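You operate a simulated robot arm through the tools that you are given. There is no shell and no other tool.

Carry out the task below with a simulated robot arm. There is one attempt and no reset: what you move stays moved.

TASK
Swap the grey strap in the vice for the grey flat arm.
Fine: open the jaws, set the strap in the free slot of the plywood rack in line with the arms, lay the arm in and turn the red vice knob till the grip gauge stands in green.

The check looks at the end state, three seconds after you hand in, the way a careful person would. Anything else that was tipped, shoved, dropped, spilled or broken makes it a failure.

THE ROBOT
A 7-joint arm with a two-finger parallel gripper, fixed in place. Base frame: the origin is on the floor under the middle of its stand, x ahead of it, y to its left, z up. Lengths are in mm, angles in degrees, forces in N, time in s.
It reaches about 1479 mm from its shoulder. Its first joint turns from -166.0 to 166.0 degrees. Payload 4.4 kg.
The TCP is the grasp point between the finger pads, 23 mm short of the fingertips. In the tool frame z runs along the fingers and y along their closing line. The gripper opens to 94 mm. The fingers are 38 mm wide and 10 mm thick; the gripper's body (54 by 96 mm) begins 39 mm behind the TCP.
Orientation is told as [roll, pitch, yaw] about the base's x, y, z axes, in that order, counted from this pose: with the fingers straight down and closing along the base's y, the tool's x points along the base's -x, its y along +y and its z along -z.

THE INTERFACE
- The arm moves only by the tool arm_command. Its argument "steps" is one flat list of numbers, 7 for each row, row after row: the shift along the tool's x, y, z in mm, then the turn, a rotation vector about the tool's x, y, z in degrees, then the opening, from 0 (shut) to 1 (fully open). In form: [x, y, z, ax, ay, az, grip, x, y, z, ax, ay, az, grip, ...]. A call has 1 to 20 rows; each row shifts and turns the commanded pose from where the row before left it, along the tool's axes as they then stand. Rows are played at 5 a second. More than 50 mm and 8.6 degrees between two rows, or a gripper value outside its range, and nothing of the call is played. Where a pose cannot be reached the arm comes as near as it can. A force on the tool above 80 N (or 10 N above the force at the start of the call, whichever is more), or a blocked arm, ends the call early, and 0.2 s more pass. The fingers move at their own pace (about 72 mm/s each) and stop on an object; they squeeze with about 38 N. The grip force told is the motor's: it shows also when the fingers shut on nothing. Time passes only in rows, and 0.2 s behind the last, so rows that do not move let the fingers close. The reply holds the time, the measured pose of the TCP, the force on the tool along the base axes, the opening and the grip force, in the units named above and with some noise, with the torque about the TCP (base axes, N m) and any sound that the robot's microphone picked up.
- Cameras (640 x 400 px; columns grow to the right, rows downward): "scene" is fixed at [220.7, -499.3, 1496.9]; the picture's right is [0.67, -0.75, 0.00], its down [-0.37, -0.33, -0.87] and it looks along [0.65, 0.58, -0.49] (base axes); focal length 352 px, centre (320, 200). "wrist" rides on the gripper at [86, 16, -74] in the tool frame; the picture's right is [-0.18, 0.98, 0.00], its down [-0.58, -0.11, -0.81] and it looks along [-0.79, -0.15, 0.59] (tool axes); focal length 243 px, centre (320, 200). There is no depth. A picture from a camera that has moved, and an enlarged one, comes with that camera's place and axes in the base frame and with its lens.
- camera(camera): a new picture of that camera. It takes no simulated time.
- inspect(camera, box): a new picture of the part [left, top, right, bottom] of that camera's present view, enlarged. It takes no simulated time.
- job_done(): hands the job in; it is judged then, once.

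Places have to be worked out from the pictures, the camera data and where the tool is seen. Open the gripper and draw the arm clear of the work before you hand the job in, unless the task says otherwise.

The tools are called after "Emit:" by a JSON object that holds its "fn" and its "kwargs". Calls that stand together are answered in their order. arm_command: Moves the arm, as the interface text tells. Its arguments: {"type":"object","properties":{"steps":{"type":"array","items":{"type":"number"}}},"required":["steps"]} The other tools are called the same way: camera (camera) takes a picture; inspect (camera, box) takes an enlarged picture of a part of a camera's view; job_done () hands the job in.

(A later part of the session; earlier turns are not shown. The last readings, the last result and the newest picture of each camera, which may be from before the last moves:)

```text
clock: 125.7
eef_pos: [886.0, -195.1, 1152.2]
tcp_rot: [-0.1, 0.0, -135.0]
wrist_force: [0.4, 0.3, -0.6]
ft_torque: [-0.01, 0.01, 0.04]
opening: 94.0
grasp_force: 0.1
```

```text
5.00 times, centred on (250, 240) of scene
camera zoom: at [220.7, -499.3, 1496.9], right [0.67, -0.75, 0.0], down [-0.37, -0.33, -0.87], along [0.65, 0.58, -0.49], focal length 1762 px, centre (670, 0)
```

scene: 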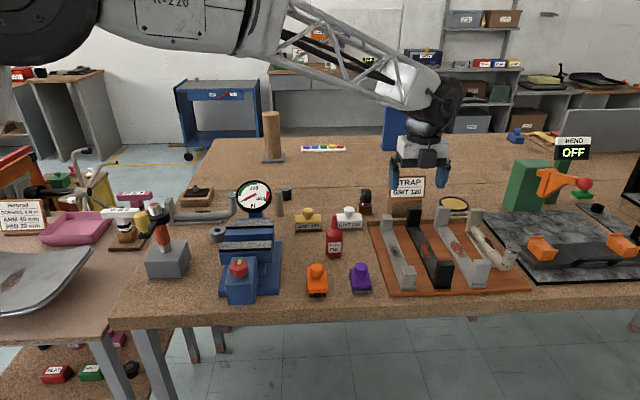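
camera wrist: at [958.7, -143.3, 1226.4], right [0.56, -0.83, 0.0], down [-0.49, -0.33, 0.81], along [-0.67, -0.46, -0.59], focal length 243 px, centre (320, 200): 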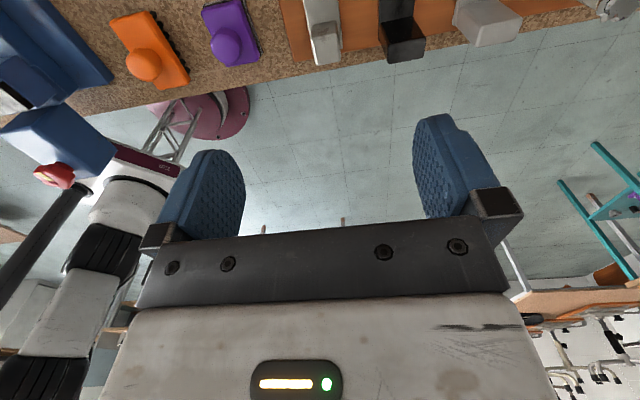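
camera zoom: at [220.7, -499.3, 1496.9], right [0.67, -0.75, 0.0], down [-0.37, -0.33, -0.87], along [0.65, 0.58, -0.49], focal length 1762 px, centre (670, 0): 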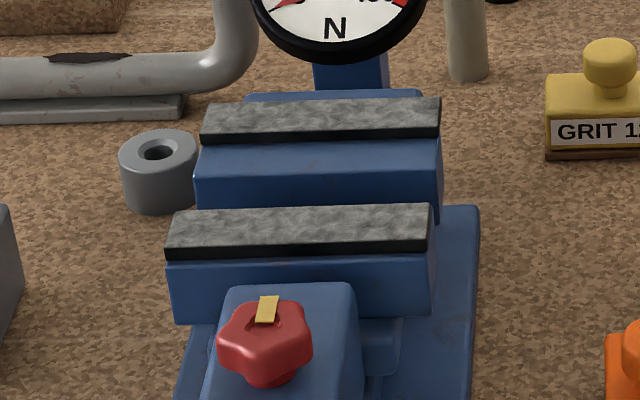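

The strap sits straight in its slot, evenly spaced, front end in line. Now the grey flat arm: its centre is (l 937, d 577), with taller end blocks (top z ≈ 946), so I'll grip it 85 mm in front of its centre. I move above that point.

Emit:
{"fn": "arm_command", "kwargs": {"steps": [0.9, 43, 0, 0, 0, 0, 1, 0.9, 43, 0, 0, 0, 0, 1, 0.9, 43, 0, 0, 0, 0, 1, 0.9, 43, 0, 0, 0, 0, 1, 0, 0, 40, 0, 0, 0, 1, 0, 0, 40, 0, 0, 0, 0.8, 0, 0, 40, 0, 0, 0, 0.7, 0, 0, 25, 0, 0, 0, 0.7, 0, 0, 0, 0, 0, 0, 0.7, 0, 0, 0, 0, 0, 0, 0.7]}}

Emit:
{"fn": "arm_command", "kwargs": {"steps": [0, 0, 0, 0, 0, 0, 0.7]}}

Emit:
{"fn": "camera", "kwargs": {"camera": "wrist"}}

Emit:
{"fn": "inspect", "kwargs": {"camera": "scene", "box": [365, 150, 545, 300]}}

```text
clock: 127.9
eef_pos: [1011.0, -314.3, 1006.6]
tcp_rot: [0.0, 0.1, -135.0]
wrist_force: [-0.1, 0.4, -0.6]
ft_torque: [0.01, -0.01, 0.02]
opening: 66.0
grasp_force: 0.1
```

```text
clock: 128.3
eef_pos: [1010.7, -314.9, 1005.9]
tcp_rot: [0.0, 0.0, -135.0]
wrist_force: [0.3, -0.3, 0.1]
ft_torque: [-0.02, 0.01, 0.0]
opening: 65.8
grasp_force: 0.1
```

```text
taken
camera wrist: at [1082.4, -263.7, 1081.1], right [0.56, -0.83, 0.0], down [-0.49, -0.33, 0.81], along [-0.67, -0.46, -0.59], focal length 243 px, centre (320, 200)
```

wrist: 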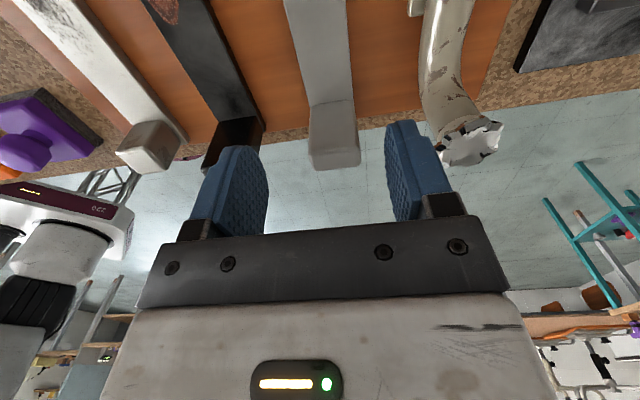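

```text
2.67 times, centred on (455, 225) of scene
camera zoom: at [220.7, -499.3, 1496.9], right [0.67, -0.75, 0.0], down [-0.37, -0.33, -0.87], along [0.65, 0.58, -0.49], focal length 940 px, centre (-40, 133)
```

zoom: 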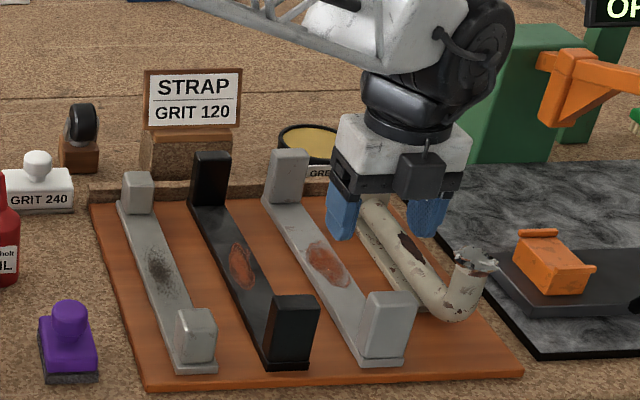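

The hand is over the grey arm; the pipe arm's flange (l ≈ 1021, top z ≈ 973) clears the hand by over 15 mm. I zoom in on the bar edges to centre precisely.

Emit:
{"fn": "inspect", "kwargs": {"camera": "wrist", "box": [260, 0, 400, 100]}}

```text
4.00 times, centred on (330, 50) of wrist
camera zoom: at [1082.4, -263.7, 1081.1], right [0.56, -0.83, 0.0], down [-0.49, -0.33, 0.81], along [-0.67, -0.46, -0.59], focal length 970 px, centre (280, 800)
```

zoom: 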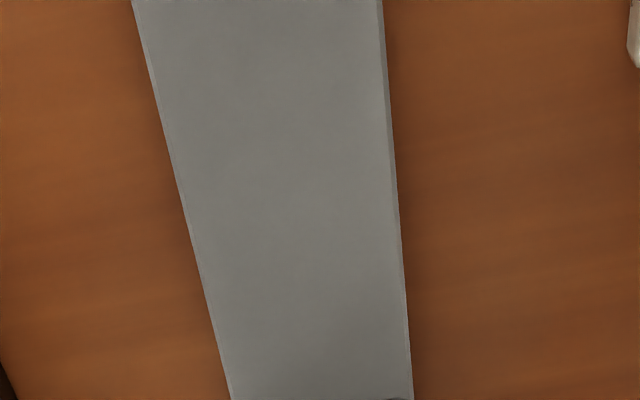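

The bar's centre is about 2 mm to the +l side of the hand. I shift 1.5 mm and descend to z ≈ 899.

Emit:
{"fn": "arm_command", "kwargs": {"steps": [0, 1.5, 30, 0, 0, 0, 0.7, 0, 0, 35, 0, 0, 0, 0.7, 0, 0, 25, 0, 0, 0, 0.7, 0, 0, 12, 0, 0, 0, 0.7, 0, 0, 4, 0, 0, 0, 0.7, 0, 0, 0, 0, 0, 0, 0.7, 0, 0, 0, 0, 0, 0, 0.7]}}

Emit:
{"fn": "camera", "kwargs": {"camera": "wrist"}}

Emit:
{"fn": "inspect", "kwargs": {"camera": "scene", "box": [405, 180, 525, 300]}}

```text
clock: 129.9
eef_pos: [1011.0, -314.7, 901.3]
tcp_rot: [0.0, 0.1, -135.0]
wrist_force: [-0.2, -0.7, 0.9]
ft_torque: [0.0, 0.03, 0.02]
opening: 65.6
grasp_force: 0.0
```

```text
taken
camera wrist: at [1082.8, -263.8, 975.6], right [0.56, -0.83, 0.0], down [-0.49, -0.33, 0.81], along [-0.67, -0.46, -0.59], focal length 243 px, centre (320, 200)
```

wrist: 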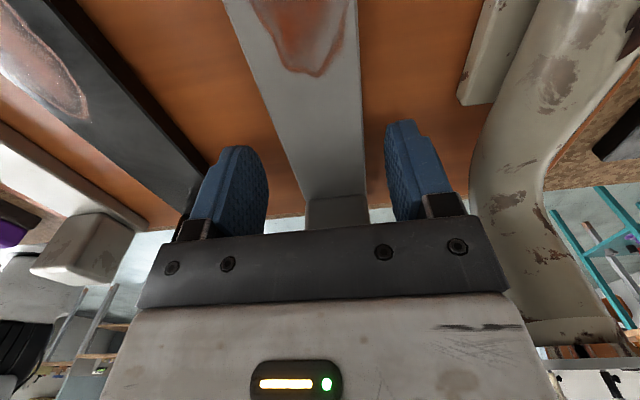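

```text
3.33 times, centred on (465, 240) of scene
camera zoom: at [220.7, -499.3, 1496.9], right [0.67, -0.75, 0.0], down [-0.37, -0.33, -0.87], along [0.65, 0.58, -0.49], focal length 1175 px, centre (-163, 67)
```

zoom: 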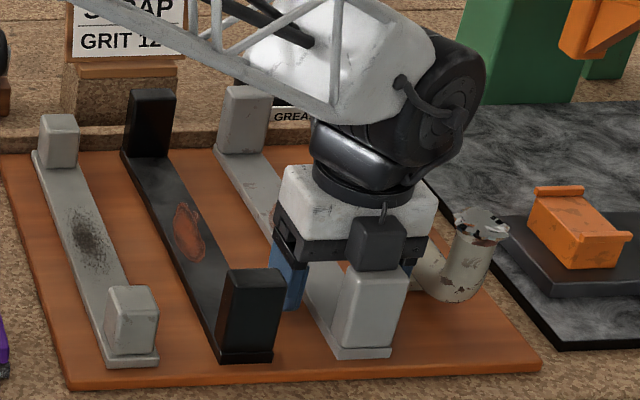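

Clearances look good and the bar is centred between the fingers. I go down 3 mm more and close.

Emit:
{"fn": "arm_command", "kwargs": {"steps": [0, 0, 3, 0, 0, 0, 0.7, 0, 0, 0, 0, 0, 0, 0.7, 0, 0, 0, 0, 0, 0, 0.5, 0, 0, 0, 0, 0, 0, 0.35, 0, 0, 0, 0, 0, 0, 0.2, 0, 0, 0, 0, 0, 0, 0.2, 0, 0, 0, 0, 0, 0, 0.2]}}

```text
clock: 131.5
eef_pos: [1012.2, -316.0, 900.8]
tcp_rot: [0.2, 0.1, -134.9]
wrist_force: [15.0, -17.9, 56.4]
ft_torque: [-1.09, 0.76, 1.45]
opening: 40.1
grasp_force: 38.3
```

The fingers hold the bar (40.1 mm) but push down with 56 N, so the tips are touching the board. I raise 2 mm to relieve it.

Emit:
{"fn": "arm_command", "kwargs": {"steps": [0, 0, -1, 0, 0, 0, 0.2, 0, 0, -1, 0, 0, 0, 0.2, 0, 0, 0, 0, 0, 0, 0.2]}}

Emit:
{"fn": "camera", "kwargs": {"camera": "wrist"}}

```text
clock: 132.3
eef_pos: [1011.1, -314.0, 900.3]
tcp_rot: [0.1, 0.0, -135.0]
wrist_force: [18.6, -11.0, 55.9]
ft_torque: [-1.69, 0.18, 0.94]
opening: 39.9
grasp_force: 38.6
```

```text
taken
camera wrist: at [1083.5, -263.5, 975.4], right [0.57, -0.82, 0.0], down [-0.49, -0.33, 0.81], along [-0.66, -0.46, -0.59], focal length 243 px, centre (320, 200)
```

wrist: 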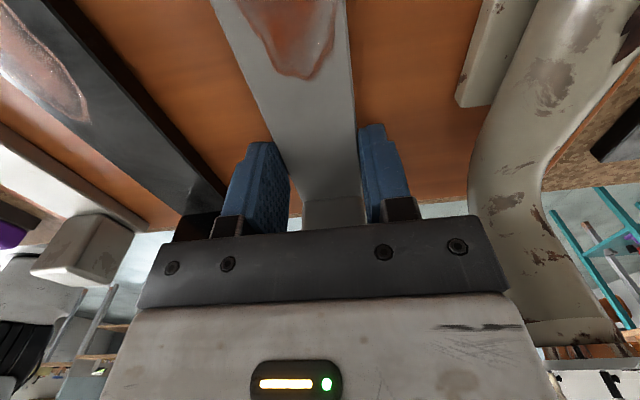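

Raising did not relieve the force, and the torque points to the right finger's front edge. I raise another 1.5 mm to see how the force reacts, and look from the scene camera.

Emit:
{"fn": "arm_command", "kwargs": {"steps": [0, 0, -1.5, 0, 0, 0, 0.2, 0, 0, 0, 0, 0, 0, 0.2]}}

Emit:
{"fn": "inspect", "kwargs": {"camera": "scene", "box": [420, 220, 500, 290]}}

Emit:
{"fn": "inspect", "kwargs": {"camera": "wrist", "box": [200, 80, 460, 240]}}

```text
clock: 132.9
eef_pos: [1010.9, -313.6, 899.7]
tcp_rot: [0.0, 0.1, -135.0]
wrist_force: [21.8, -3.3, 46.1]
ft_torque: [-1.44, -0.05, 0.95]
opening: 40.1
grasp_force: 38.0
```

```text
5.71 times, centred on (460, 255) of scene
camera zoom: at [220.7, -499.3, 1496.9], right [0.67, -0.75, 0.0], down [-0.37, -0.33, -0.87], along [0.65, 0.58, -0.49], focal length 2014 px, centre (-480, -114)
```

zoom: 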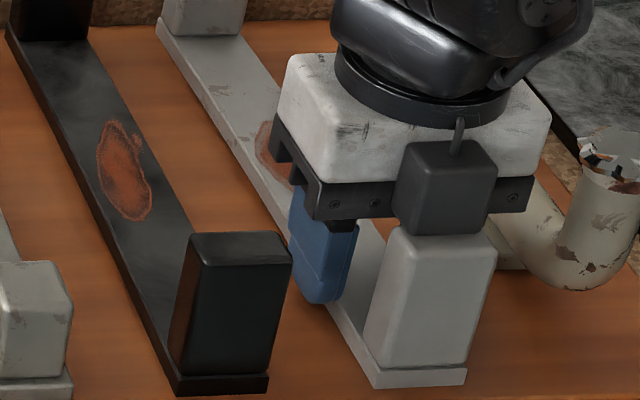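

```text
2.46 times, centred on (330, 160) of wrist
camera zoom: at [1083.5, -263.5, 975.3], right [0.57, -0.82, 0.0], down [-0.49, -0.33, 0.81], along [-0.66, -0.46, -0.59], focal length 597 px, centre (295, 298)
```

zoom: 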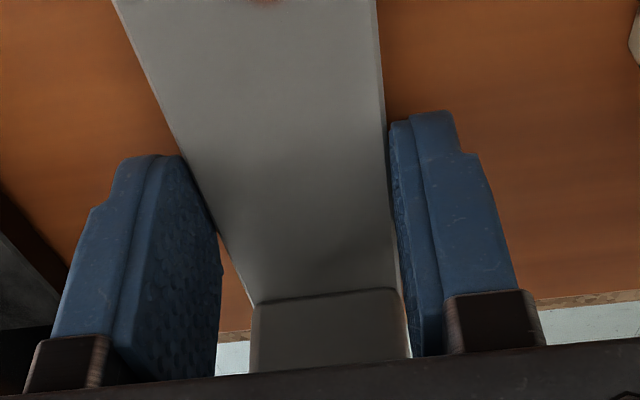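

The force barely changes although I've raised the command 3.5 mm. I raise 2 mm more while watching the force.

Emit:
{"fn": "arm_command", "kwargs": {"steps": [0, 0, -1, 0, 0, 0, 0.2, 0, 0, -1, 0, 0, 0, 0.2, 0, 0, 0, 0, 0, 0, 0.2]}}

Emit:
{"fn": "inspect", "kwargs": {"camera": "scene", "box": [420, 220, 500, 290]}}

```text
clock: 133.7
eef_pos: [1010.2, -314.8, 900.8]
tcp_rot: [-0.1, 0.0, -135.0]
wrist_force: [5.2, 9.7, 22.3]
ft_torque: [-0.52, -0.18, 0.58]
opening: 39.8
grasp_force: 37.6
```

```text
5.71 times, centred on (460, 255) of scene
camera zoom: at [220.7, -499.3, 1496.9], right [0.67, -0.75, 0.0], down [-0.37, -0.33, -0.87], along [0.65, 0.58, -0.49], focal length 2014 px, centre (-480, -114)
```

zoom: 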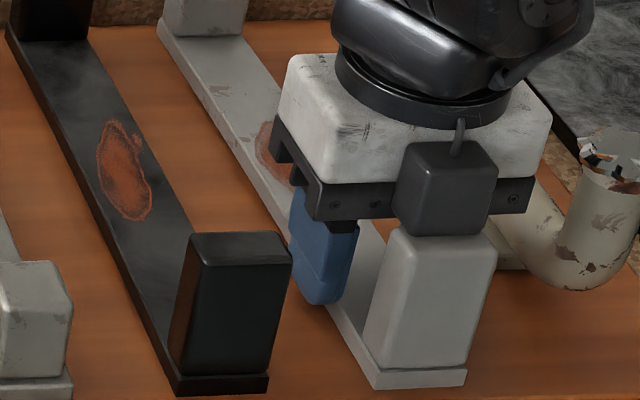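

The force is now dropping (22 N). I keep raising gently to take up the arm's weight.

Emit:
{"fn": "arm_command", "kwargs": {"steps": [0, 0, -1, 0, 0, 0, 0.2, 0, 0, 0, 0, 0, 0, 0.2]}}

Emit:
{"fn": "arm_command", "kwargs": {"steps": [0, 0, -1, 0, 0, 0, 0.2, 0, 0, 0, 0, 0, 0, 0.2]}}

Emit:
{"fn": "arm_command", "kwargs": {"steps": [0, 0, -1.5, 0, 0, 0, 0.2, 0, 0, 0, 0, 0, 0, 0.2]}}

Emit:
{"fn": "inspect", "kwargs": {"camera": "scene", "box": [380, 200, 500, 290]}}

```text
clock: 134.3
eef_pos: [1011.0, -315.4, 899.9]
tcp_rot: [-0.1, 0.0, -135.1]
wrist_force: [-0.7, 4.0, 3.2]
ft_torque: [-0.7, 0.65, -0.17]
opening: 39.8
grasp_force: 38.1
```

```text
clock: 134.9
eef_pos: [1011.3, -315.0, 903.3]
tcp_rot: [0.0, -0.1, -135.0]
wrist_force: [-0.4, 0.2, -4.7]
ft_torque: [-0.36, 0.34, -0.04]
opening: 39.8
grasp_force: 38.0
```

```text
clock: 135.5
eef_pos: [1011.6, -316.4, 905.9]
tcp_rot: [0.0, 0.1, -135.0]
wrist_force: [0.2, -0.2, -5.6]
ft_torque: [-0.33, 0.33, -0.03]
opening: 39.5
grasp_force: 38.0
```

```text
4.44 times, centred on (440, 245) of scene
camera zoom: at [220.7, -499.3, 1496.9], right [0.67, -0.75, 0.0], down [-0.37, -0.33, -0.87], along [0.65, 0.58, -0.49], focal length 1566 px, centre (-213, 0)
```

zoom: 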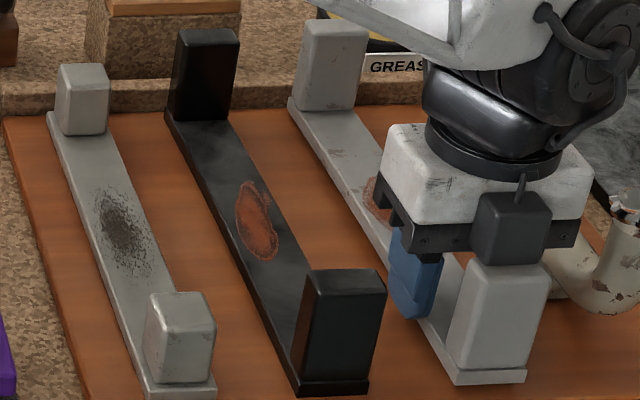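

The arm is off the board: 5.6 N with 0.47 N·m, held level. I lift slowly another 40 mm and check that it doesn't sag.

Emit:
{"fn": "arm_command", "kwargs": {"steps": [0, 0, -3, 0, 0, 0, 0.1, 0, 0, -6, 0, 0, 0, 0.1, 0, 0, -8, 0, 0, 0, 0.1, 0, 0, -8, 0, 0, 0, 0.1, 0, 0, -8, 0, 0, 0, 0.1, 0, 0, -5, 0, 0, 0, 0.1, 0, 0, -2, 0, 0, 0, 0.1, 0, 0, 0, 0, 0, 0, 0.1]}}

Emit:
{"fn": "inspect", "kwargs": {"camera": "scene", "box": [380, 180, 520, 290]}}

Emit:
{"fn": "camera", "kwargs": {"camera": "wrist"}}

```text
clock: 137.3
eef_pos: [1012.5, -315.1, 946.2]
tcp_rot: [0.0, -0.1, -134.9]
wrist_force: [0.4, -0.1, -6.1]
ft_torque: [-0.32, 0.35, 0.01]
opening: 39.5
grasp_force: 37.8
```

```text
3.64 times, centred on (450, 235) of scene
camera zoom: at [220.7, -499.3, 1496.9], right [0.67, -0.75, 0.0], down [-0.37, -0.33, -0.87], along [0.65, 0.58, -0.49], focal length 1282 px, centre (-153, 73)
```

zoom: 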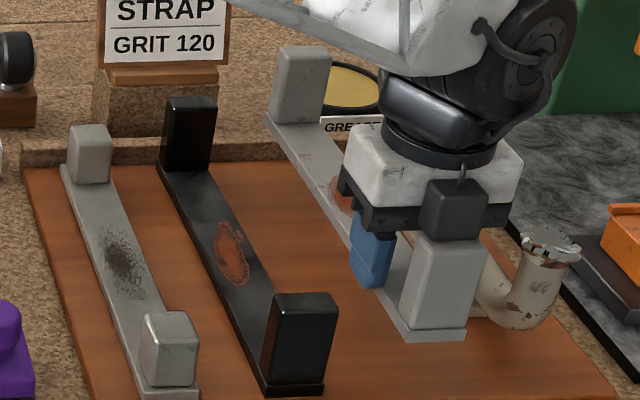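

```text
taken
camera wrist: at [1083.7, -264.6, 1020.8], right [0.56, -0.83, 0.0], down [-0.49, -0.33, 0.81], along [-0.67, -0.46, -0.59], focal length 243 px, centre (320, 200)
```

wrist: 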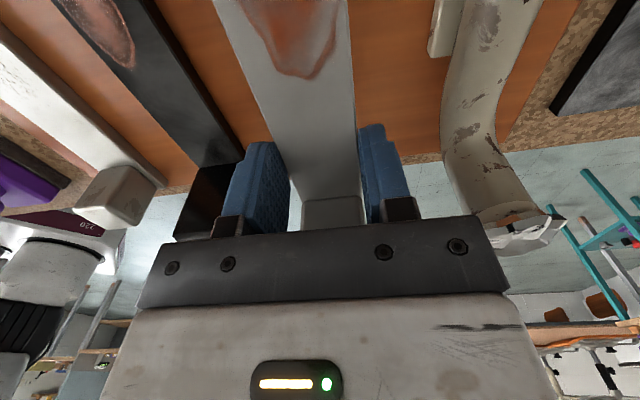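

Still level with steady torque. I lift on to z ≈ 1150.

Emit:
{"fn": "arm_command", "kwargs": {"steps": [0, 0, -8, 0, 0, 0, 0.1, 0, 0, -18, 0, 0, 0, 0.1, 0, 0, -25, 0, 0, 0, 0.1, 0, 0, -28, 0, 0, 0, 0.1, 0, 0, -28, 0, 0, 0, 0.1, 0, 0, -28, 0, 0, 0, 0.1, 0, 0, -28, 0, 0, 0, 0.1, 0, 0, -20, 0, 0, 0, 0.1, 0, 0, -12, 0, 0, 0, 0.1, 0, 0, -5, 0, 0, 0, 0.1, 0, 0, 0, 0, 0, 0, 0.1]}}

Emit:
{"fn": "camera", "kwargs": {"camera": "scene"}}

```text
clock: 139.7
eef_pos: [1012.4, -315.4, 1145.3]
tcp_rot: [0.0, 0.0, -135.0]
wrist_force: [-0.7, -0.2, -6.4]
ft_torque: [-0.4, 0.35, 0.0]
opening: 39.8
grasp_force: 38.1
```

```text
taken
```

scene: 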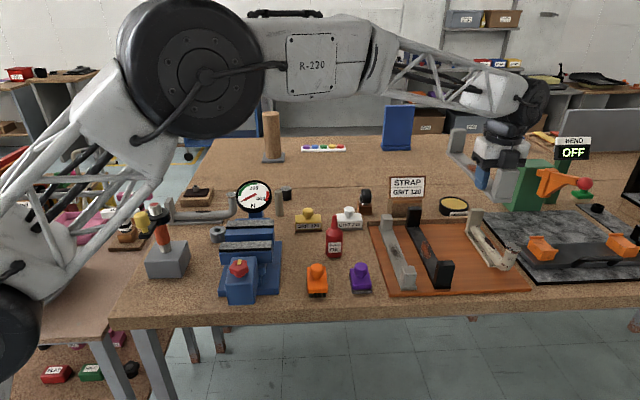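

The arm is up and clear. I carry it along −l toward the vice at this height.

Emit:
{"fn": "arm_command", "kwargs": {"steps": [1, -10, 0, 0, 0, 0, 0.1, 3, -25, 0, 0, 0, 0, 0.1, 4.5, -36, 0, 0, 0, 0, 0.1, 4.5, -36, 0, 0, 0, 0, 0.1, 4.5, -36, 0, 0, 0, 0, 0.1, 4.5, -36, 0, 0, 0, 0, 0.1, 4.5, -36, 0, 0, 0, 0, 0.1, 4.5, -36, 0, 0, 0, 0, 0.1, 4.5, -36, 0, 0, 0, 0, 0.1, 4.5, -36, 0, 0, 0, 0, 0.1, 4.5, -36, 0, 0, 0, 0, 0.1, 4.5, -36, 0, 0, 0, 0, 0.1, 4.5, -36, 0, 0, 0, 0, 0.1, 3, -30, 0, 0, 0, 0, 0.1, 1.5, -16, 0, 0, 0, 0, 0.1, 0, -6, 0, 0, 0, 0, 0.1, 0, 0, 0, 0, 0, 0, 0.1]}}

Emit:
{"fn": "camera", "kwargs": {"camera": "scene"}}

```text
clock: 143.3
eef_pos: [710.9, 67.1, 1145.7]
tcp_rot: [-0.1, 0.0, -135.0]
wrist_force: [0.2, -0.4, -6.8]
ft_torque: [-0.33, 0.39, 0.04]
opening: 39.8
grasp_force: 37.7
```

```text
taken
```

scene: 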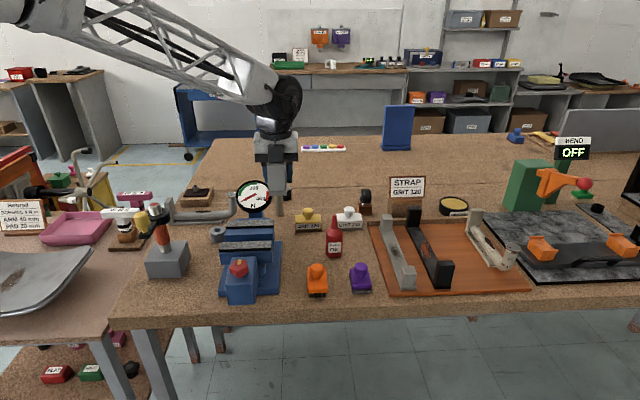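

Still steady. I turn the arm back 90° (yaw −135 → −45) so it lines up with the jaws.

Emit:
{"fn": "arm_command", "kwargs": {"steps": [0, 0, 0, 0, 0, -3, 0.1, 0, 0, 0, 0, 0, -6, 0.1, 0, 0, 0, 0, 0, -6, 0.1, 0, 0, 0, 0, 0, -6, 0.1, 0, 0, 0, 0, 0, -6, 0.1, 0, 0, 0, 0, 0, -6, 0.1, 0, 0, 0, 0, 0, -6, 0.1, 0, 0, 0, 0, 0, -6, 0.1, 0, 0, 0, 0, 0, -6, 0.1, 0, 0, 0, 0, 0, -6, 0.1, 0, 0, 0, 0, 0, -6, 0.1, 0, 0, 0, 0, 0, -6, 0.1, 0, 0, 0, 0, 0, -6, 0.1, 0, 0, 0, 0, 0, -6, 0.1, 0, 0, 0, 0, 0, -6, 0.1, 0, 0, 0, 0, 0, -3, 0.1, 0, 0, 0, 0, 0, 0, 0.1]}}

Emit:
{"fn": "inspect", "kwargs": {"camera": "scene", "box": [170, 110, 350, 300]}}

Emit:
{"fn": "camera", "kwargs": {"camera": "wrist"}}

```text
clock: 146.9
eef_pos: [711.7, 66.4, 1145.3]
tcp_rot: [0.0, -0.1, -45.0]
wrist_force: [-0.3, -1.2, -5.6]
ft_torque: [-0.34, -0.35, 0.03]
opening: 39.6
grasp_force: 38.5
```

```text
2.11 times, centred on (260, 205) of scene
camera zoom: at [220.7, -499.3, 1496.9], right [0.67, -0.75, 0.0], down [-0.37, -0.33, -0.87], along [0.65, 0.58, -0.49], focal length 742 px, centre (446, 190)
```

zoom: 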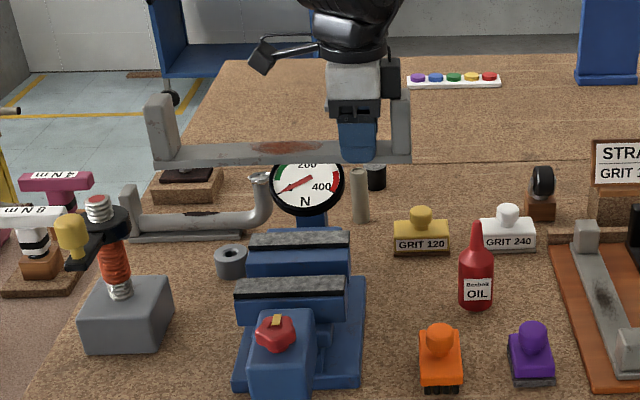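

```text
taken
camera wrist: at [660.6, 140.7, 1219.8], right [0.82, 0.57, 0.0], down [0.33, -0.49, 0.81], along [0.46, -0.67, -0.59], focal length 243 px, centre (320, 200)
```

wrist: 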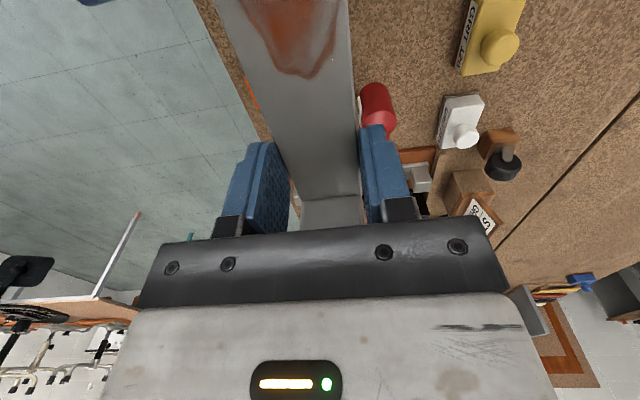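

The arm is level, parallel to the jaws. I shift 2 mm toward −l and descend to z ≈ 1030, with the arm still about 15 mm above the pads, to check alignment.

Emit:
{"fn": "arm_command", "kwargs": {"steps": [2.3, 0.5, 10, 0, 0, 0, 0.1, 0, 0, 25, 0, 0, 0, 0.1, 0, 0, 30, 0, 0, 0, 0.1, 0, 0, 28, 0, 0, 0, 0.1, 0, 0, 15, 0, 0, 0, 0.1, 0, 0, 7, 0, 0, 0, 0.1, 0, 0, 0, 0, 0, 0, 0.1, 0, 0, 0, 0, 0, 0, 0.1]}}

Emit:
{"fn": "arm_command", "kwargs": {"steps": [0, 0, 0, 0, 0, 0, 0.1]}}

Emit:
{"fn": "inspect", "kwargs": {"camera": "scene", "box": [190, 170, 330, 275]}}

Emit:
{"fn": "camera", "kwargs": {"camera": "wrist"}}

```text
clock: 148.7
eef_pos: [709.4, 69.6, 1029.3]
tcp_rot: [0.1, 0.0, -45.0]
wrist_force: [0.1, 0.4, -6.3]
ft_torque: [-0.37, -0.33, 0.0]
opening: 39.5
grasp_force: 38.1
```

```text
clock: 149.1
eef_pos: [708.1, 69.2, 1030.5]
tcp_rot: [0.0, 0.0, -45.0]
wrist_force: [0.3, -0.4, -5.6]
ft_torque: [-0.42, -0.35, 0.03]
opening: 39.8
grasp_force: 37.8
```

```text
3.81 times, centred on (260, 222) of scene
camera zoom: at [220.7, -499.3, 1496.9], right [0.67, -0.75, 0.0], down [-0.37, -0.33, -0.87], along [0.65, 0.58, -0.49], focal length 1343 px, centre (549, 114)
```

zoom: 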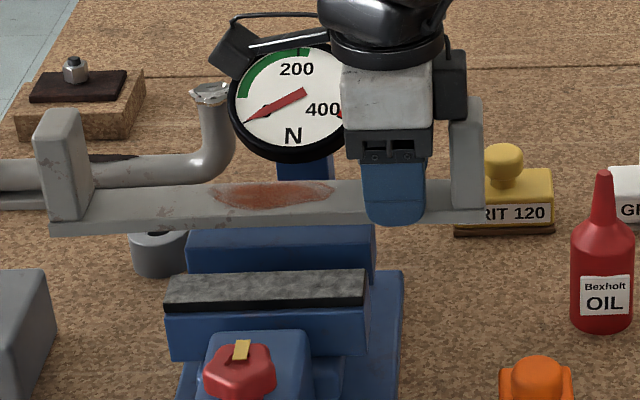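

```text
taken
camera wrist: at [658.9, 143.4, 1104.6], right [0.83, 0.56, 0.0], down [0.33, -0.49, 0.81], along [0.46, -0.67, -0.59], focal length 243 px, centre (320, 200)
```

wrist: 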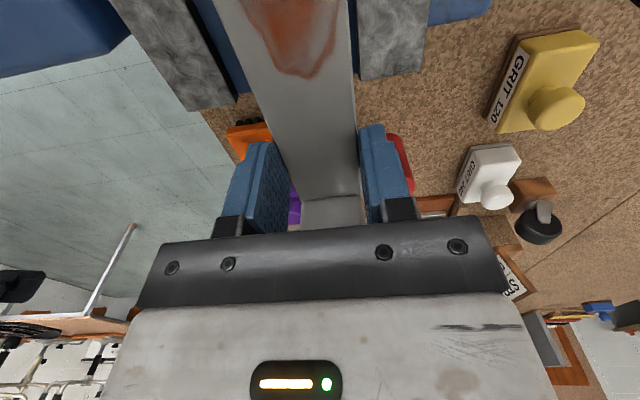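

The picture gives: rear pad face d≈575.5, front pad face d≈510, and the arm spanning d≈532–572, so it will drop in with ~4 mm behind it. I shift 2 mm in +l for finger clearance and lower 17 mm.

Emit:
{"fn": "arm_command", "kwargs": {"steps": [-2, 0, 5, 0, 0, 0, 0.1, 0, 0, 6, 0, 0, 0, 0.1, 0, 0, 4, 0, 0, 0, 0.1, 0, 0, 2, 0, 0, 0, 0.1, 0, 0, 0, 0, 0, 0, 0.1]}}

Emit:
{"fn": "inspect", "kwargs": {"camera": "scene", "box": [190, 190, 310, 265]}}

Emit:
{"fn": "camera", "kwargs": {"camera": "wrist"}}

```text
clock: 150.3
eef_pos: [712.3, 68.4, 1013.2]
tcp_rot: [0.0, -0.1, -45.0]
wrist_force: [0.1, -0.2, -5.2]
ft_torque: [-0.34, -0.31, -0.05]
opening: 39.7
grasp_force: 38.0
```

```text
5.33 times, centred on (250, 228) of scene
camera zoom: at [220.7, -499.3, 1496.9], right [0.67, -0.75, 0.0], down [-0.37, -0.33, -0.87], along [0.65, 0.58, -0.49], focal length 1880 px, centre (693, 53)
```

zoom: 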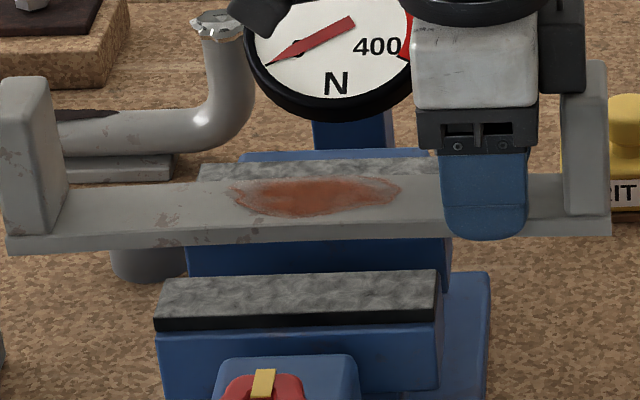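

```text
taken
camera wrist: at [660.6, 141.7, 1087.6], right [0.83, 0.56, 0.0], down [0.33, -0.49, 0.81], along [0.46, -0.67, -0.59], focal length 243 px, centre (320, 200)
```

wrist: 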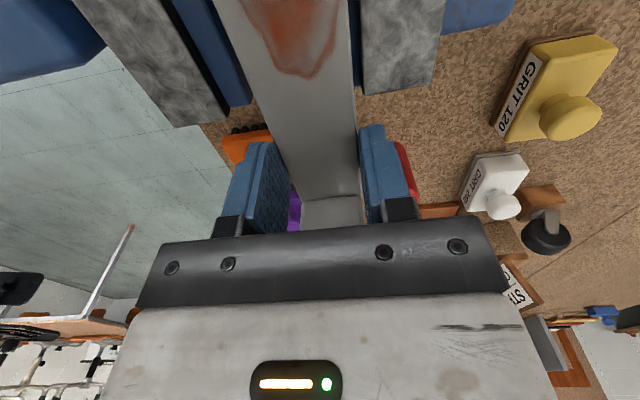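

Well placed between the jaws. I lower the last few millimetres in small steps, watching for touchdown.

Emit:
{"fn": "arm_command", "kwargs": {"steps": [0, 0, 2, 0, 0, 0, 0.1, 0, 0, 2, 0, 0, 0, 0.1, 0, 0, 0, 0, 0, 0, 0.1]}}

Emit:
{"fn": "arm_command", "kwargs": {"steps": [0, 0, 1, 0, 0, 0, 0.1, 0, 0, 0, 0, 0, 0, 0.1]}}

Emit:
{"fn": "arm_command", "kwargs": {"steps": [0, 0, 1, 0, 0, 0, 0.1, 0, 0, 0, 0, 0, 0, 0.1]}}

```text
clock: 151.1
eef_pos: [712.0, 67.9, 1010.0]
tcp_rot: [0.0, 0.1, -44.9]
wrist_force: [-0.8, 0.5, -6.5]
ft_torque: [-0.32, -0.32, 0.01]
opening: 39.4
grasp_force: 38.0
```

```text
clock: 151.7
eef_pos: [711.8, 68.8, 1008.3]
tcp_rot: [0.0, 0.0, -45.0]
wrist_force: [0.8, -0.3, -5.9]
ft_torque: [-0.34, -0.37, -0.01]
opening: 39.6
grasp_force: 37.6
```

```text
clock: 152.3
eef_pos: [711.6, 68.5, 1007.7]
tcp_rot: [0.0, 0.0, -45.1]
wrist_force: [-0.6, -0.2, -6.8]
ft_torque: [-0.3, -0.32, 0.0]
opening: 39.9
grasp_force: 37.7
```

No contact yet at TCP ≈ 1007.5. I continue in 1 mm steps.

Emit:
{"fn": "arm_command", "kwargs": {"steps": [0, 0, 1, 0, 0, 0, 0.1, 0, 0, 0, 0, 0, 0, 0.1]}}

Emit:
{"fn": "arm_command", "kwargs": {"steps": [0, 0, 1, 0, 0, 0, 0.1, 0, 0, 0, 0, 0, 0, 0.1]}}

Emit:
{"fn": "inspect", "kwargs": {"camera": "scene", "box": [190, 190, 310, 265]}}

```text
clock: 152.9
eef_pos: [711.0, 69.9, 1006.0]
tcp_rot: [0.0, 0.0, -45.0]
wrist_force: [-0.7, -2.4, 2.2]
ft_torque: [0.35, 0.36, 0.31]
opening: 39.4
grasp_force: 37.5
```

```text
clock: 153.5
eef_pos: [711.2, 69.1, 1006.3]
tcp_rot: [0.1, 0.0, -45.0]
wrist_force: [-4.3, 8.7, 16.0]
ft_torque: [0.8, 0.67, -0.07]
opening: 39.8
grasp_force: 38.1
```

```text
5.33 times, centred on (250, 228) of scene
camera zoom: at [220.7, -499.3, 1496.9], right [0.67, -0.75, 0.0], down [-0.37, -0.33, -0.87], along [0.65, 0.58, -0.49], focal length 1880 px, centre (693, 53)
```

zoom: 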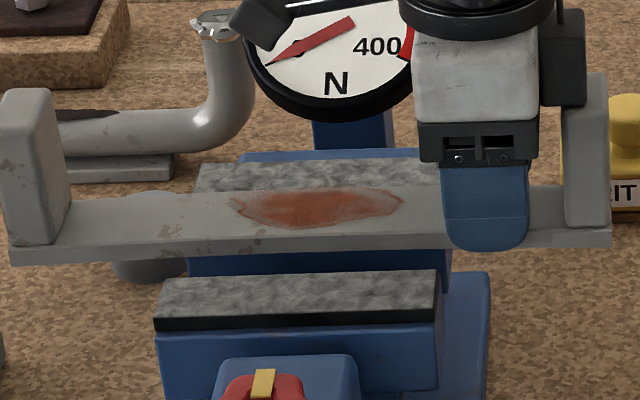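

Touchdown at the predicted height. I relieve the pressure slightly and slide the arm back toward the rear pad until it makes contact.

Emit:
{"fn": "arm_command", "kwargs": {"steps": [0, 0, -0.7, 0, 0, 0, 0.1, 0, 1, 0, 0, 0, 0, 0.1, 0, 1, 0, 0, 0, 0, 0.1, 0, 0, 0, 0, 0, 0, 0.1]}}

Emit:
{"fn": "arm_command", "kwargs": {"steps": [0, 1, 0, 0, 0, 0, 0.1, 0, 0, 0, 0, 0, 0, 0.1]}}

```text
clock: 154.5
eef_pos: [713.3, 69.0, 1006.6]
tcp_rot: [0.0, 0.0, -44.9]
wrist_force: [-4.1, -7.0, 13.1]
ft_torque: [-0.2, -0.03, 0.17]
opening: 39.8
grasp_force: 38.5
```

```text
clock: 155.1
eef_pos: [712.1, 69.2, 1006.8]
tcp_rot: [0.1, 0.1, -45.0]
wrist_force: [-4.2, -5.1, 12.7]
ft_torque: [-0.15, 0.08, 0.17]
opening: 39.4
grasp_force: 37.8
```

Only sliding friction so far (≈7 N). I keep sliding toward the rear pad.

Emit:
{"fn": "arm_command", "kwargs": {"steps": [0, 1, -0.3, 0, 0, 0, 0.1, 0, 0, 0, 0, 0, 0, 0.1]}}

Emit:
{"fn": "arm_command", "kwargs": {"steps": [0, 1, 0, 0, 0, 0, 0.1, 0, 0, 0, 0, 0, 0, 0.1]}}

Emit:
{"fn": "inspect", "kwargs": {"camera": "wrist", "box": [200, 0, 460, 160]}}

```text
clock: 155.7
eef_pos: [713.6, 71.4, 1006.5]
tcp_rot: [0.0, 0.1, -45.0]
wrist_force: [-5.4, -2.6, 8.8]
ft_torque: [-0.17, 0.02, 0.14]
opening: 39.7
grasp_force: 38.2
```

```text
clock: 156.3
eef_pos: [714.1, 70.5, 1006.2]
tcp_rot: [-0.1, 0.0, -45.0]
wrist_force: [-21.4, -20.7, 8.4]
ft_torque: [-0.56, 0.36, 0.6]
opening: 39.5
grasp_force: 38.6
```

```text
2.46 times, centred on (330, 80) of wrist
camera zoom: at [664.1, 144.3, 1080.4], right [0.83, 0.56, 0.0], down [0.33, -0.49, 0.81], along [0.45, -0.67, -0.59], focal length 597 px, centre (295, 495)
```

zoom: 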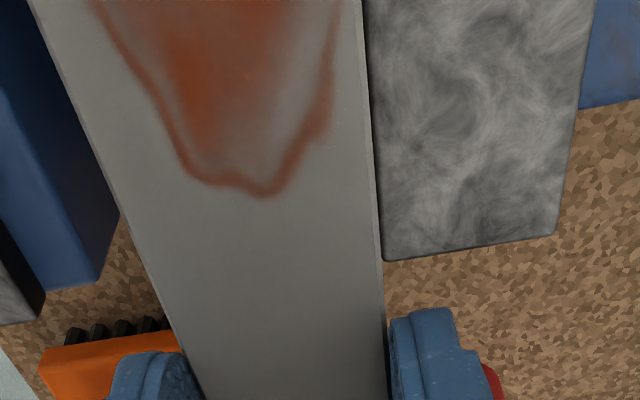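

The arm is against the rear pad (30 N). I relax the push, then open the fingers gently.

Emit:
{"fn": "arm_command", "kwargs": {"steps": [0, -0.7, 0, 0, 0, 0, 0.1, 0, -0.4, 0, 0, 0, 0, 0.1, 0, 0, 0, 0, 0, 0, 0.1, 0, 0, 0, 0, 0, 0, 0.44, 0, 0, 0, 0, 0, 0, 0.48, 0, 0, 0, 0, 0, 0, 0.54, 0, 0, 0, 0, 0, 0, 0.6, 0, 0, 0, 0, 0, 0, 0.6]}}

Emit:
{"fn": "inspect", "kwargs": {"camera": "scene", "box": [190, 190, 310, 265]}}

Emit:
{"fn": "camera", "kwargs": {"camera": "wrist"}}

```text
clock: 158.1
eef_pos: [714.7, 71.3, 1007.2]
tcp_rot: [-0.1, 0.0, -45.0]
wrist_force: [0.1, -0.2, 0.6]
ft_torque: [0.0, 0.03, 0.0]
opening: 56.5
grasp_force: 0.0
```

```text
5.33 times, centred on (250, 228) of scene
camera zoom: at [220.7, -499.3, 1496.9], right [0.67, -0.75, 0.0], down [-0.37, -0.33, -0.87], along [0.65, 0.58, -0.49], focal length 1880 px, centre (693, 53)
```

zoom: 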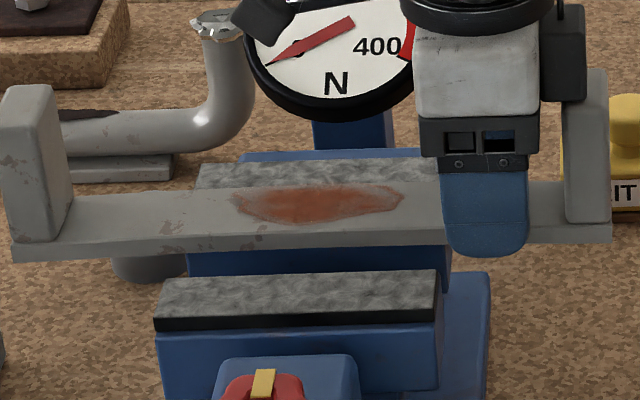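

```text
taken
camera wrist: at [663.9, 144.6, 1080.7], right [0.83, 0.56, 0.0], down [0.33, -0.49, 0.81], along [0.46, -0.67, -0.59], focal length 243 px, centre (320, 200)
```

wrist: 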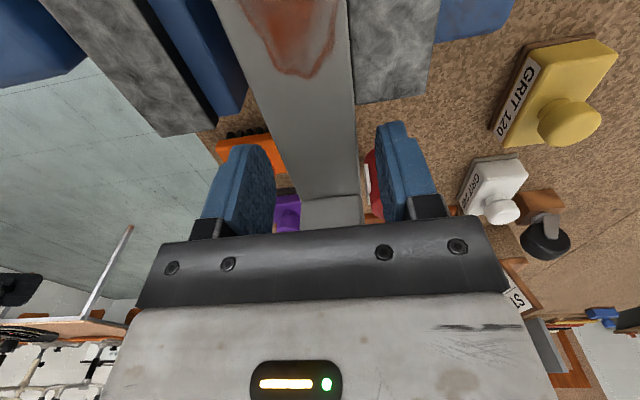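

The arm stays seated. I raise straight up and clear.

Emit:
{"fn": "arm_command", "kwargs": {"steps": [0, 0, -5, 0, 0, 0, 0.6, 0, 0, -15, 0, 0, 0, 0.6, 0, 0, -30, 0, 0, 0, 0.6, 0, 0, -40, 0, 0, 0, 0.6, 0, 0, -40, 0, 0, 0, 0.6, 0, 0, -40, 0, 0, 0, 0.8, 0, 0, 0, 0, 0, 0, 1]}}

Emit:
{"fn": "camera", "kwargs": {"camera": "scene"}}

Emit:
{"fn": "inspect", "kwargs": {"camera": "scene", "box": [190, 190, 310, 265]}}

```text
clock: 159.7
eef_pos: [712.8, 73.5, 1178.3]
tcp_rot: [0.0, 0.0, -45.0]
wrist_force: [-0.1, 0.5, 0.3]
ft_torque: [0.01, -0.02, 0.03]
opening: 93.8
grasp_force: 0.1
```

```text
taken
```

scene: 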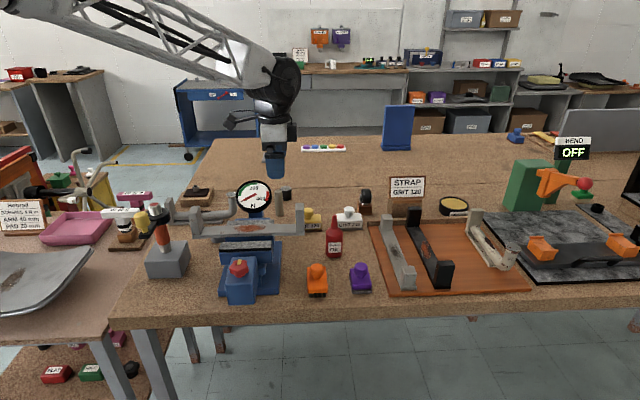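

```text
5.33 times, centred on (250, 228) of scene
camera zoom: at [220.7, -499.3, 1496.9], right [0.67, -0.75, 0.0], down [-0.37, -0.33, -0.87], along [0.65, 0.58, -0.49], focal length 1880 px, centre (693, 53)
```

zoom: 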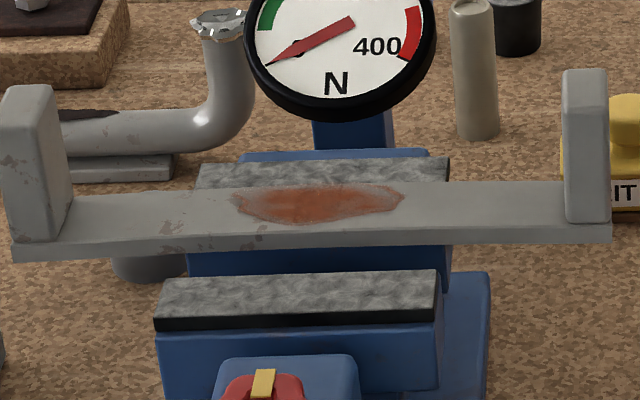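

The grey flat arm lies in the vice, centred on the pads. Now I go back to the knob and rotate the wrist to the positive end, since closing means turning clockwise.

Emit:
{"fn": "arm_command", "kwargs": {"steps": [20.7, -40.4, 0, 0, 0, 0, 1, 20.7, -40.4, 0, 0, 0, 0, 1, 20.7, -40.4, 0, 0, 0, 0, 1, 20.7, -40.4, 0, 0, 0, 0, 1, 0, 0, 0, 0, 0, -8, 1, 0, 0, 0, 0, 0, -8, 1, 0, 0, 0, 0, 0, -8, 1, 0, 0, 0, 0, 0, -8, 1, 0, 0, 0, 0, 0, -8, 1, 0, 0, 0, 0, 0, -8, 1, 0, 0, 0, 0, 0, -8, 1, 0, 0, 0, 0, 0, -8, 1, 0, 0, 0, 0, 0, -8, 1, 0, 0, 0, 0, 0, -8, 1, 0, 0, 0, 0, 0, -8, 1, 0, 0, 0, 0, 0, -8, 1, 0, 0, 0, 0, 0, -8, 1, 0, 0, 0, 0, 0, -8, 1, 0, 0, 0, 0, 0, -8, 1, 0, 0, 0, 0, 0, 0, 1]}}

Emit:
{"fn": "inspect", "kwargs": {"camera": "wrist", "box": [270, 0, 370, 75]}}

Emit:
{"fn": "inspect", "kwargs": {"camera": "scene", "box": [215, 240, 295, 300]}}

```text
clock: 163.9
eef_pos: [541.4, 15.8, 1175.9]
tcp_rot: [0.0, 0.0, 75.1]
wrist_force: [-0.1, -0.5, 0.3]
ft_torque: [0.03, 0.04, -0.01]
opening: 93.8
grasp_force: 0.0
```

```text
5.33 times, centred on (320, 38) of wrist
camera zoom: at [502.7, -63.5, 1250.9], right [-0.9, 0.43, 0.0], down [0.25, 0.53, 0.81], along [0.35, 0.73, -0.59], focal length 1294 px, centre (320, 1067)
```

zoom: 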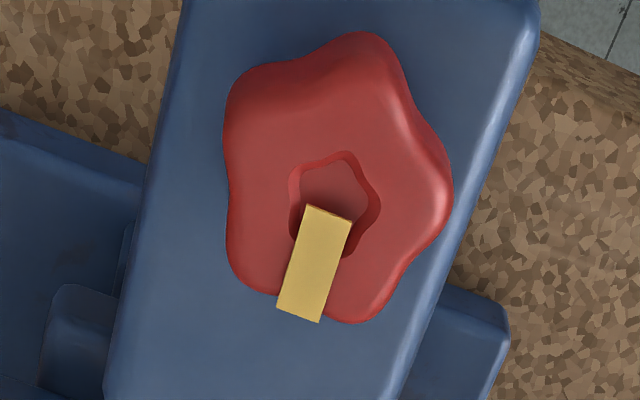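

```text
6.67 times, centred on (255, 270) of scene
camera zoom: at [220.7, -499.3, 1496.9], right [0.67, -0.75, 0.0], down [-0.37, -0.33, -0.87], along [0.65, 0.58, -0.49], focal length 2350 px, centre (753, -267)
```

zoom: 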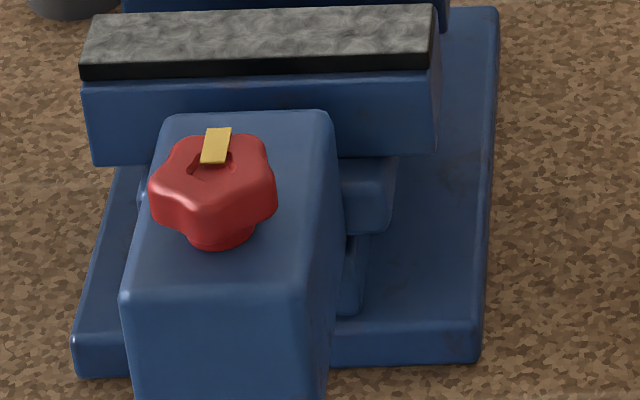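

The knob axis is now at about (538.7, 17.2) and a lobe points along 156°. I centre over it, turn to yaw 102° (a valley facing +y), descend and take the close-up for fine centring.

Emit:
{"fn": "arm_command", "kwargs": {"steps": [-1.2, 2.0, 0, 0, 0, 0, 1, 0, 0, 0, 0, 0, -6.75, 1, 0, 0, 0, 0, 0, -6.75, 1, 0, 0, 0, 0, 0, -6.75, 1, 0, 0, 0, 0, 0, -6.75, 1, 0, 0, 42, 0, 0, 0, 1, 0, 0, 42, 0, 0, 0, 1, 0, 0, 42, 0, 0, 0, 1, 0, 0, 41, 0, 0, 0, 1, 0, 0, 0, 0, 0, 0, 1, 0, 0, 0, 0, 0, 0, 1]}}

Emit:
{"fn": "inspect", "kwargs": {"camera": "wrist", "box": [200, 90, 450, 240]}}

```text
clock: 166.3
eef_pos: [538.1, 16.1, 1007.3]
tcp_rot: [0.0, 0.0, 102.0]
wrist_force: [-0.3, 0.6, -0.4]
ft_torque: [-0.05, 0.02, -0.02]
opening: 94.0
grasp_force: 0.1
```

```text
2.56 times, centred on (325, 165) of wrist
camera zoom: at [540.4, -71.1, 1082.3], right [-1.0, -0.02, 0.0], down [-0.01, 0.59, 0.81], along [-0.02, 0.81, -0.59], focal length 621 px, centre (307, 290)
```

zoom: 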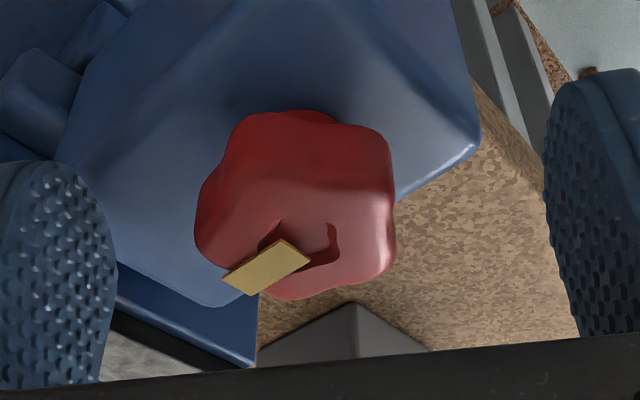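

The knob is at (+1.0, −0.7) in the hand frame — nearly centred. I make a small shift and close on it.

Emit:
{"fn": "arm_command", "kwargs": {"steps": [1.0, -1.4, 0, 0, 0, 0, 1, 0, 0, 0, 0, 0, 0, 0.2, 0, 0, 0, 0, 0, 0, 0.2, 0, 0, 0, 0, 0, 0, 0.2, 0, 0, 0, 0, 0, 0, 0.2]}}

```text
clock: 167.5
eef_pos: [539.9, 16.3, 1009.5]
tcp_rot: [0.0, 0.0, 102.0]
wrist_force: [-7.8, -1.2, 3.1]
ft_torque: [-0.03, 0.18, -0.1]
opening: 36.8
grasp_force: 45.0
```

Clean grip with almost no side load. I turn clockwise 40°, following the jaw as it advances, and check.

Emit:
{"fn": "arm_command", "kwargs": {"steps": [-0.05, -0.28, 0, 0, 0, 8, 0.2, -0.09, -0.24, 0, 0, 0, 8, 0.2, -0.12, -0.2, 0, 0, 0, 8, 0.2, -0.15, -0.16, 0, 0, 0, 8, 0.2, -0.17, -0.12, 0, 0, 0, 8, 0.2, 0, 0, 0, 0, 0, 0, 0.2]}}

```text
clock: 168.9
eef_pos: [541.0, 17.2, 1008.6]
tcp_rot: [0.1, 0.1, 62.1]
wrist_force: [-51.9, 21.5, -17.6]
ft_torque: [-0.24, 0.31, 0.06]
opening: 36.5
grasp_force: 44.7
```

Side force built to 56 N along +y; I correct by +1.7 mm and continue 40°.

Emit:
{"fn": "arm_command", "kwargs": {"steps": [0, 0.9, 0, 0, 0, 0, 0.2, 0, 0.8, 0, 0, 0, 0, 0.2, -0.18, -0.07, 0, 0, 0, 8, 0.2, -0.19, -0.02, 0, 0, 0, 8, 0.2, -0.19, 0.03, 0, 0, 0, 8, 0.2, -0.19, 0.08, 0, 0, 0, 8, 0.2, -0.17, 0.13, 0, 0, 0, 8, 0.2, 0, 0, 0, 0, 0, 0, 0.2]}}

```text
clock: 170.7
eef_pos: [541.1, 18.5, 1010.0]
tcp_rot: [0.0, 0.0, 21.9]
wrist_force: [-16.7, 36.5, -28.3]
ft_torque: [0.37, -0.45, 0.02]
opening: 36.4
grasp_force: 45.2
```

Correcting +1.2 mm in y again and going on 48°.

Emit:
{"fn": "arm_command", "kwargs": {"steps": [0, 1.2, 0.5, 0, 0, 0, 0.2, -0.15, 0.18, 0, 0, 0, 8, 0.2, -0.13, 0.22, 0, 0, 0, 8, 0.2, -0.1, 0.26, 0, 0, 0, 8, 0.2, -0.06, 0.29, 0, 0, 0, 8, 0.2, -0.02, 0.32, 0, 0, 0, 8, 0.2, 0.03, 0.34, 0, 0, 0, 8, 0.2, 0, 0, 0, 0, 0, 0, 0.2]}}

```text
clock: 172.5
eef_pos: [541.7, 19.8, 1008.9]
tcp_rot: [-0.1, -0.2, -26.0]
wrist_force: [19.6, -19.8, 17.1]
ft_torque: [-0.7, -0.1, -0.04]
opening: 36.5
grasp_force: 44.8
```

Good. Another 48° with a small correction.

Emit:
{"fn": "arm_command", "kwargs": {"steps": [-0.8, -0.3, 0, 0, 0, 0, 0.2, 0.07, 0.36, 0, 0, 0, 8, 0.2, 0.12, 0.37, 0, 0, 0, 8, 0.2, 0.17, 0.37, 0, 0, 0, 8, 0.2, 0.22, 0.37, 0, 0, 0, 8, 0.2, 0.27, 0.36, 0, 0, 0, 8, 0.2, 0.32, 0.34, 0, 0, 0, 8, 0.2, 0, 0, 0, 0, 0, 0, 0.2]}}

```text
clock: 174.3
eef_pos: [543.8, 22.5, 1010.4]
tcp_rot: [0.0, -0.2, -74.1]
wrist_force: [44.4, 2.0, 17.3]
ft_torque: [0.53, -0.26, 0.04]
opening: 36.5
grasp_force: 44.8
```

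Correction +1.5 mm in y, then 48° more.

Emit:
{"fn": "arm_command", "kwargs": {"steps": [-0.3, 1.5, 0, 0, 0, 0, 0.2, 0.36, 0.31, 0, 0, 0, 8, 0.2, 0.4, 0.28, 0, 0, 0, 8, 0.2, 0.44, 0.25, 0, 0, 0, 8, 0.2, 0.47, 0.21, 0, 0, 0, 8, 0.2, 0.49, 0.16, 0, 0, 0, 8, 0.2, 0.51, 0.12, 0, 0, 0, 8, 0.2, 0, 0, 0, 0, 0, 0, 0.2]}}

```text
clock: 176.0
eef_pos: [546.3, 24.3, 1009.5]
tcp_rot: [0.1, 0.0, -121.8]
wrist_force: [15.5, -14.9, -8.5]
ft_torque: [-0.27, 0.16, 0.06]
opening: 36.4
grasp_force: 45.3
stopped in row 8: the force on the tool passed its limit at 82 N (the readings are from after the stop); the commanded pose is now the measured one
```

224° done. I correct slightly and finish this stroke with 32° more.

Emit:
{"fn": "arm_command", "kwargs": {"steps": [0, 0.8, 0, 0, 0, 0, 0.2, 0.52, 0.07, 0, 0, 0, 8, 0.2, 0.53, 0.02, 0, 0, 0, 8, 0.2, 0.52, -0.03, 0, 0, 0, 8, 0.2, 0.51, -0.08, 0, 0, 0, 8, 0.2, 0, 0, 0, 0, 0, 0, 0.2]}}

```text
clock: 177.4
eef_pos: [549.4, 24.2, 1008.5]
tcp_rot: [0.2, 0.0, -153.9]
wrist_force: [21.2, -60.9, -6.4]
ft_torque: [-0.82, 0.93, 0.09]
opening: 36.6
grasp_force: 44.9
```

256° closed in this stroke. I release, lift, and look at the gap and gauge.

Emit:
{"fn": "arm_command", "kwargs": {"steps": [0, 0, 0, 0, 0, 0, 1, 0, 0, 0, 0, 0, 0, 1, 0, 0, 0, 0, 0, 0, 1, 0, 0, -40, 0, 0, 0, 1, 0, 0, -40, 0, 0, 0, 1, 0, 0, -40, 0, 0, 0, 1, 0, 0, -40, 0, 0, 0, 1, 0, 0, 0, 0, 0, 0, 1]}}

Emit:
{"fn": "inspect", "kwargs": {"camera": "scene", "box": [190, 190, 310, 265]}}

Emit:
{"fn": "inspect", "kwargs": {"camera": "scene", "box": [215, 240, 295, 300]}}

```text
clock: 179.2
eef_pos: [548.7, 26.1, 1171.1]
tcp_rot: [0.1, 0.1, -153.9]
wrist_force: [0.5, -0.1, -0.1]
ft_torque: [0.0, 0.01, 0.02]
opening: 94.0
grasp_force: 0.0
```

```text
5.33 times, centred on (250, 228) of scene
camera zoom: at [220.7, -499.3, 1496.9], right [0.67, -0.75, 0.0], down [-0.37, -0.33, -0.87], along [0.65, 0.58, -0.49], focal length 1880 px, centre (693, 53)
```

zoom: 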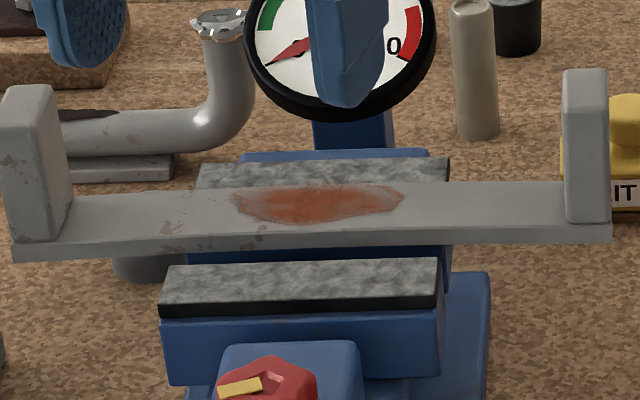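

```text
6.67 times, centred on (255, 270) of scene
camera zoom: at [220.7, -499.3, 1496.9], right [0.67, -0.75, 0.0], down [-0.37, -0.33, -0.87], along [0.65, 0.58, -0.49], focal length 2350 px, centre (753, -267)
```

zoom: 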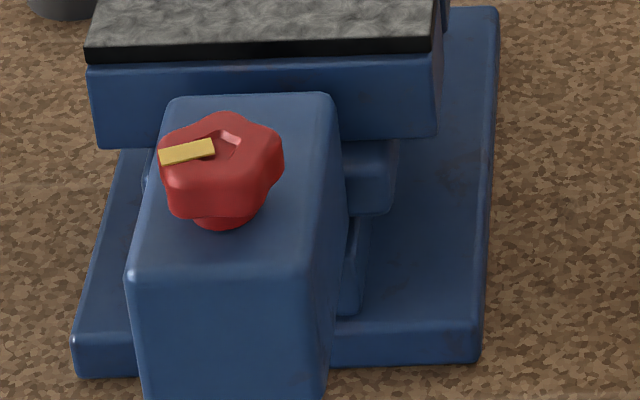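

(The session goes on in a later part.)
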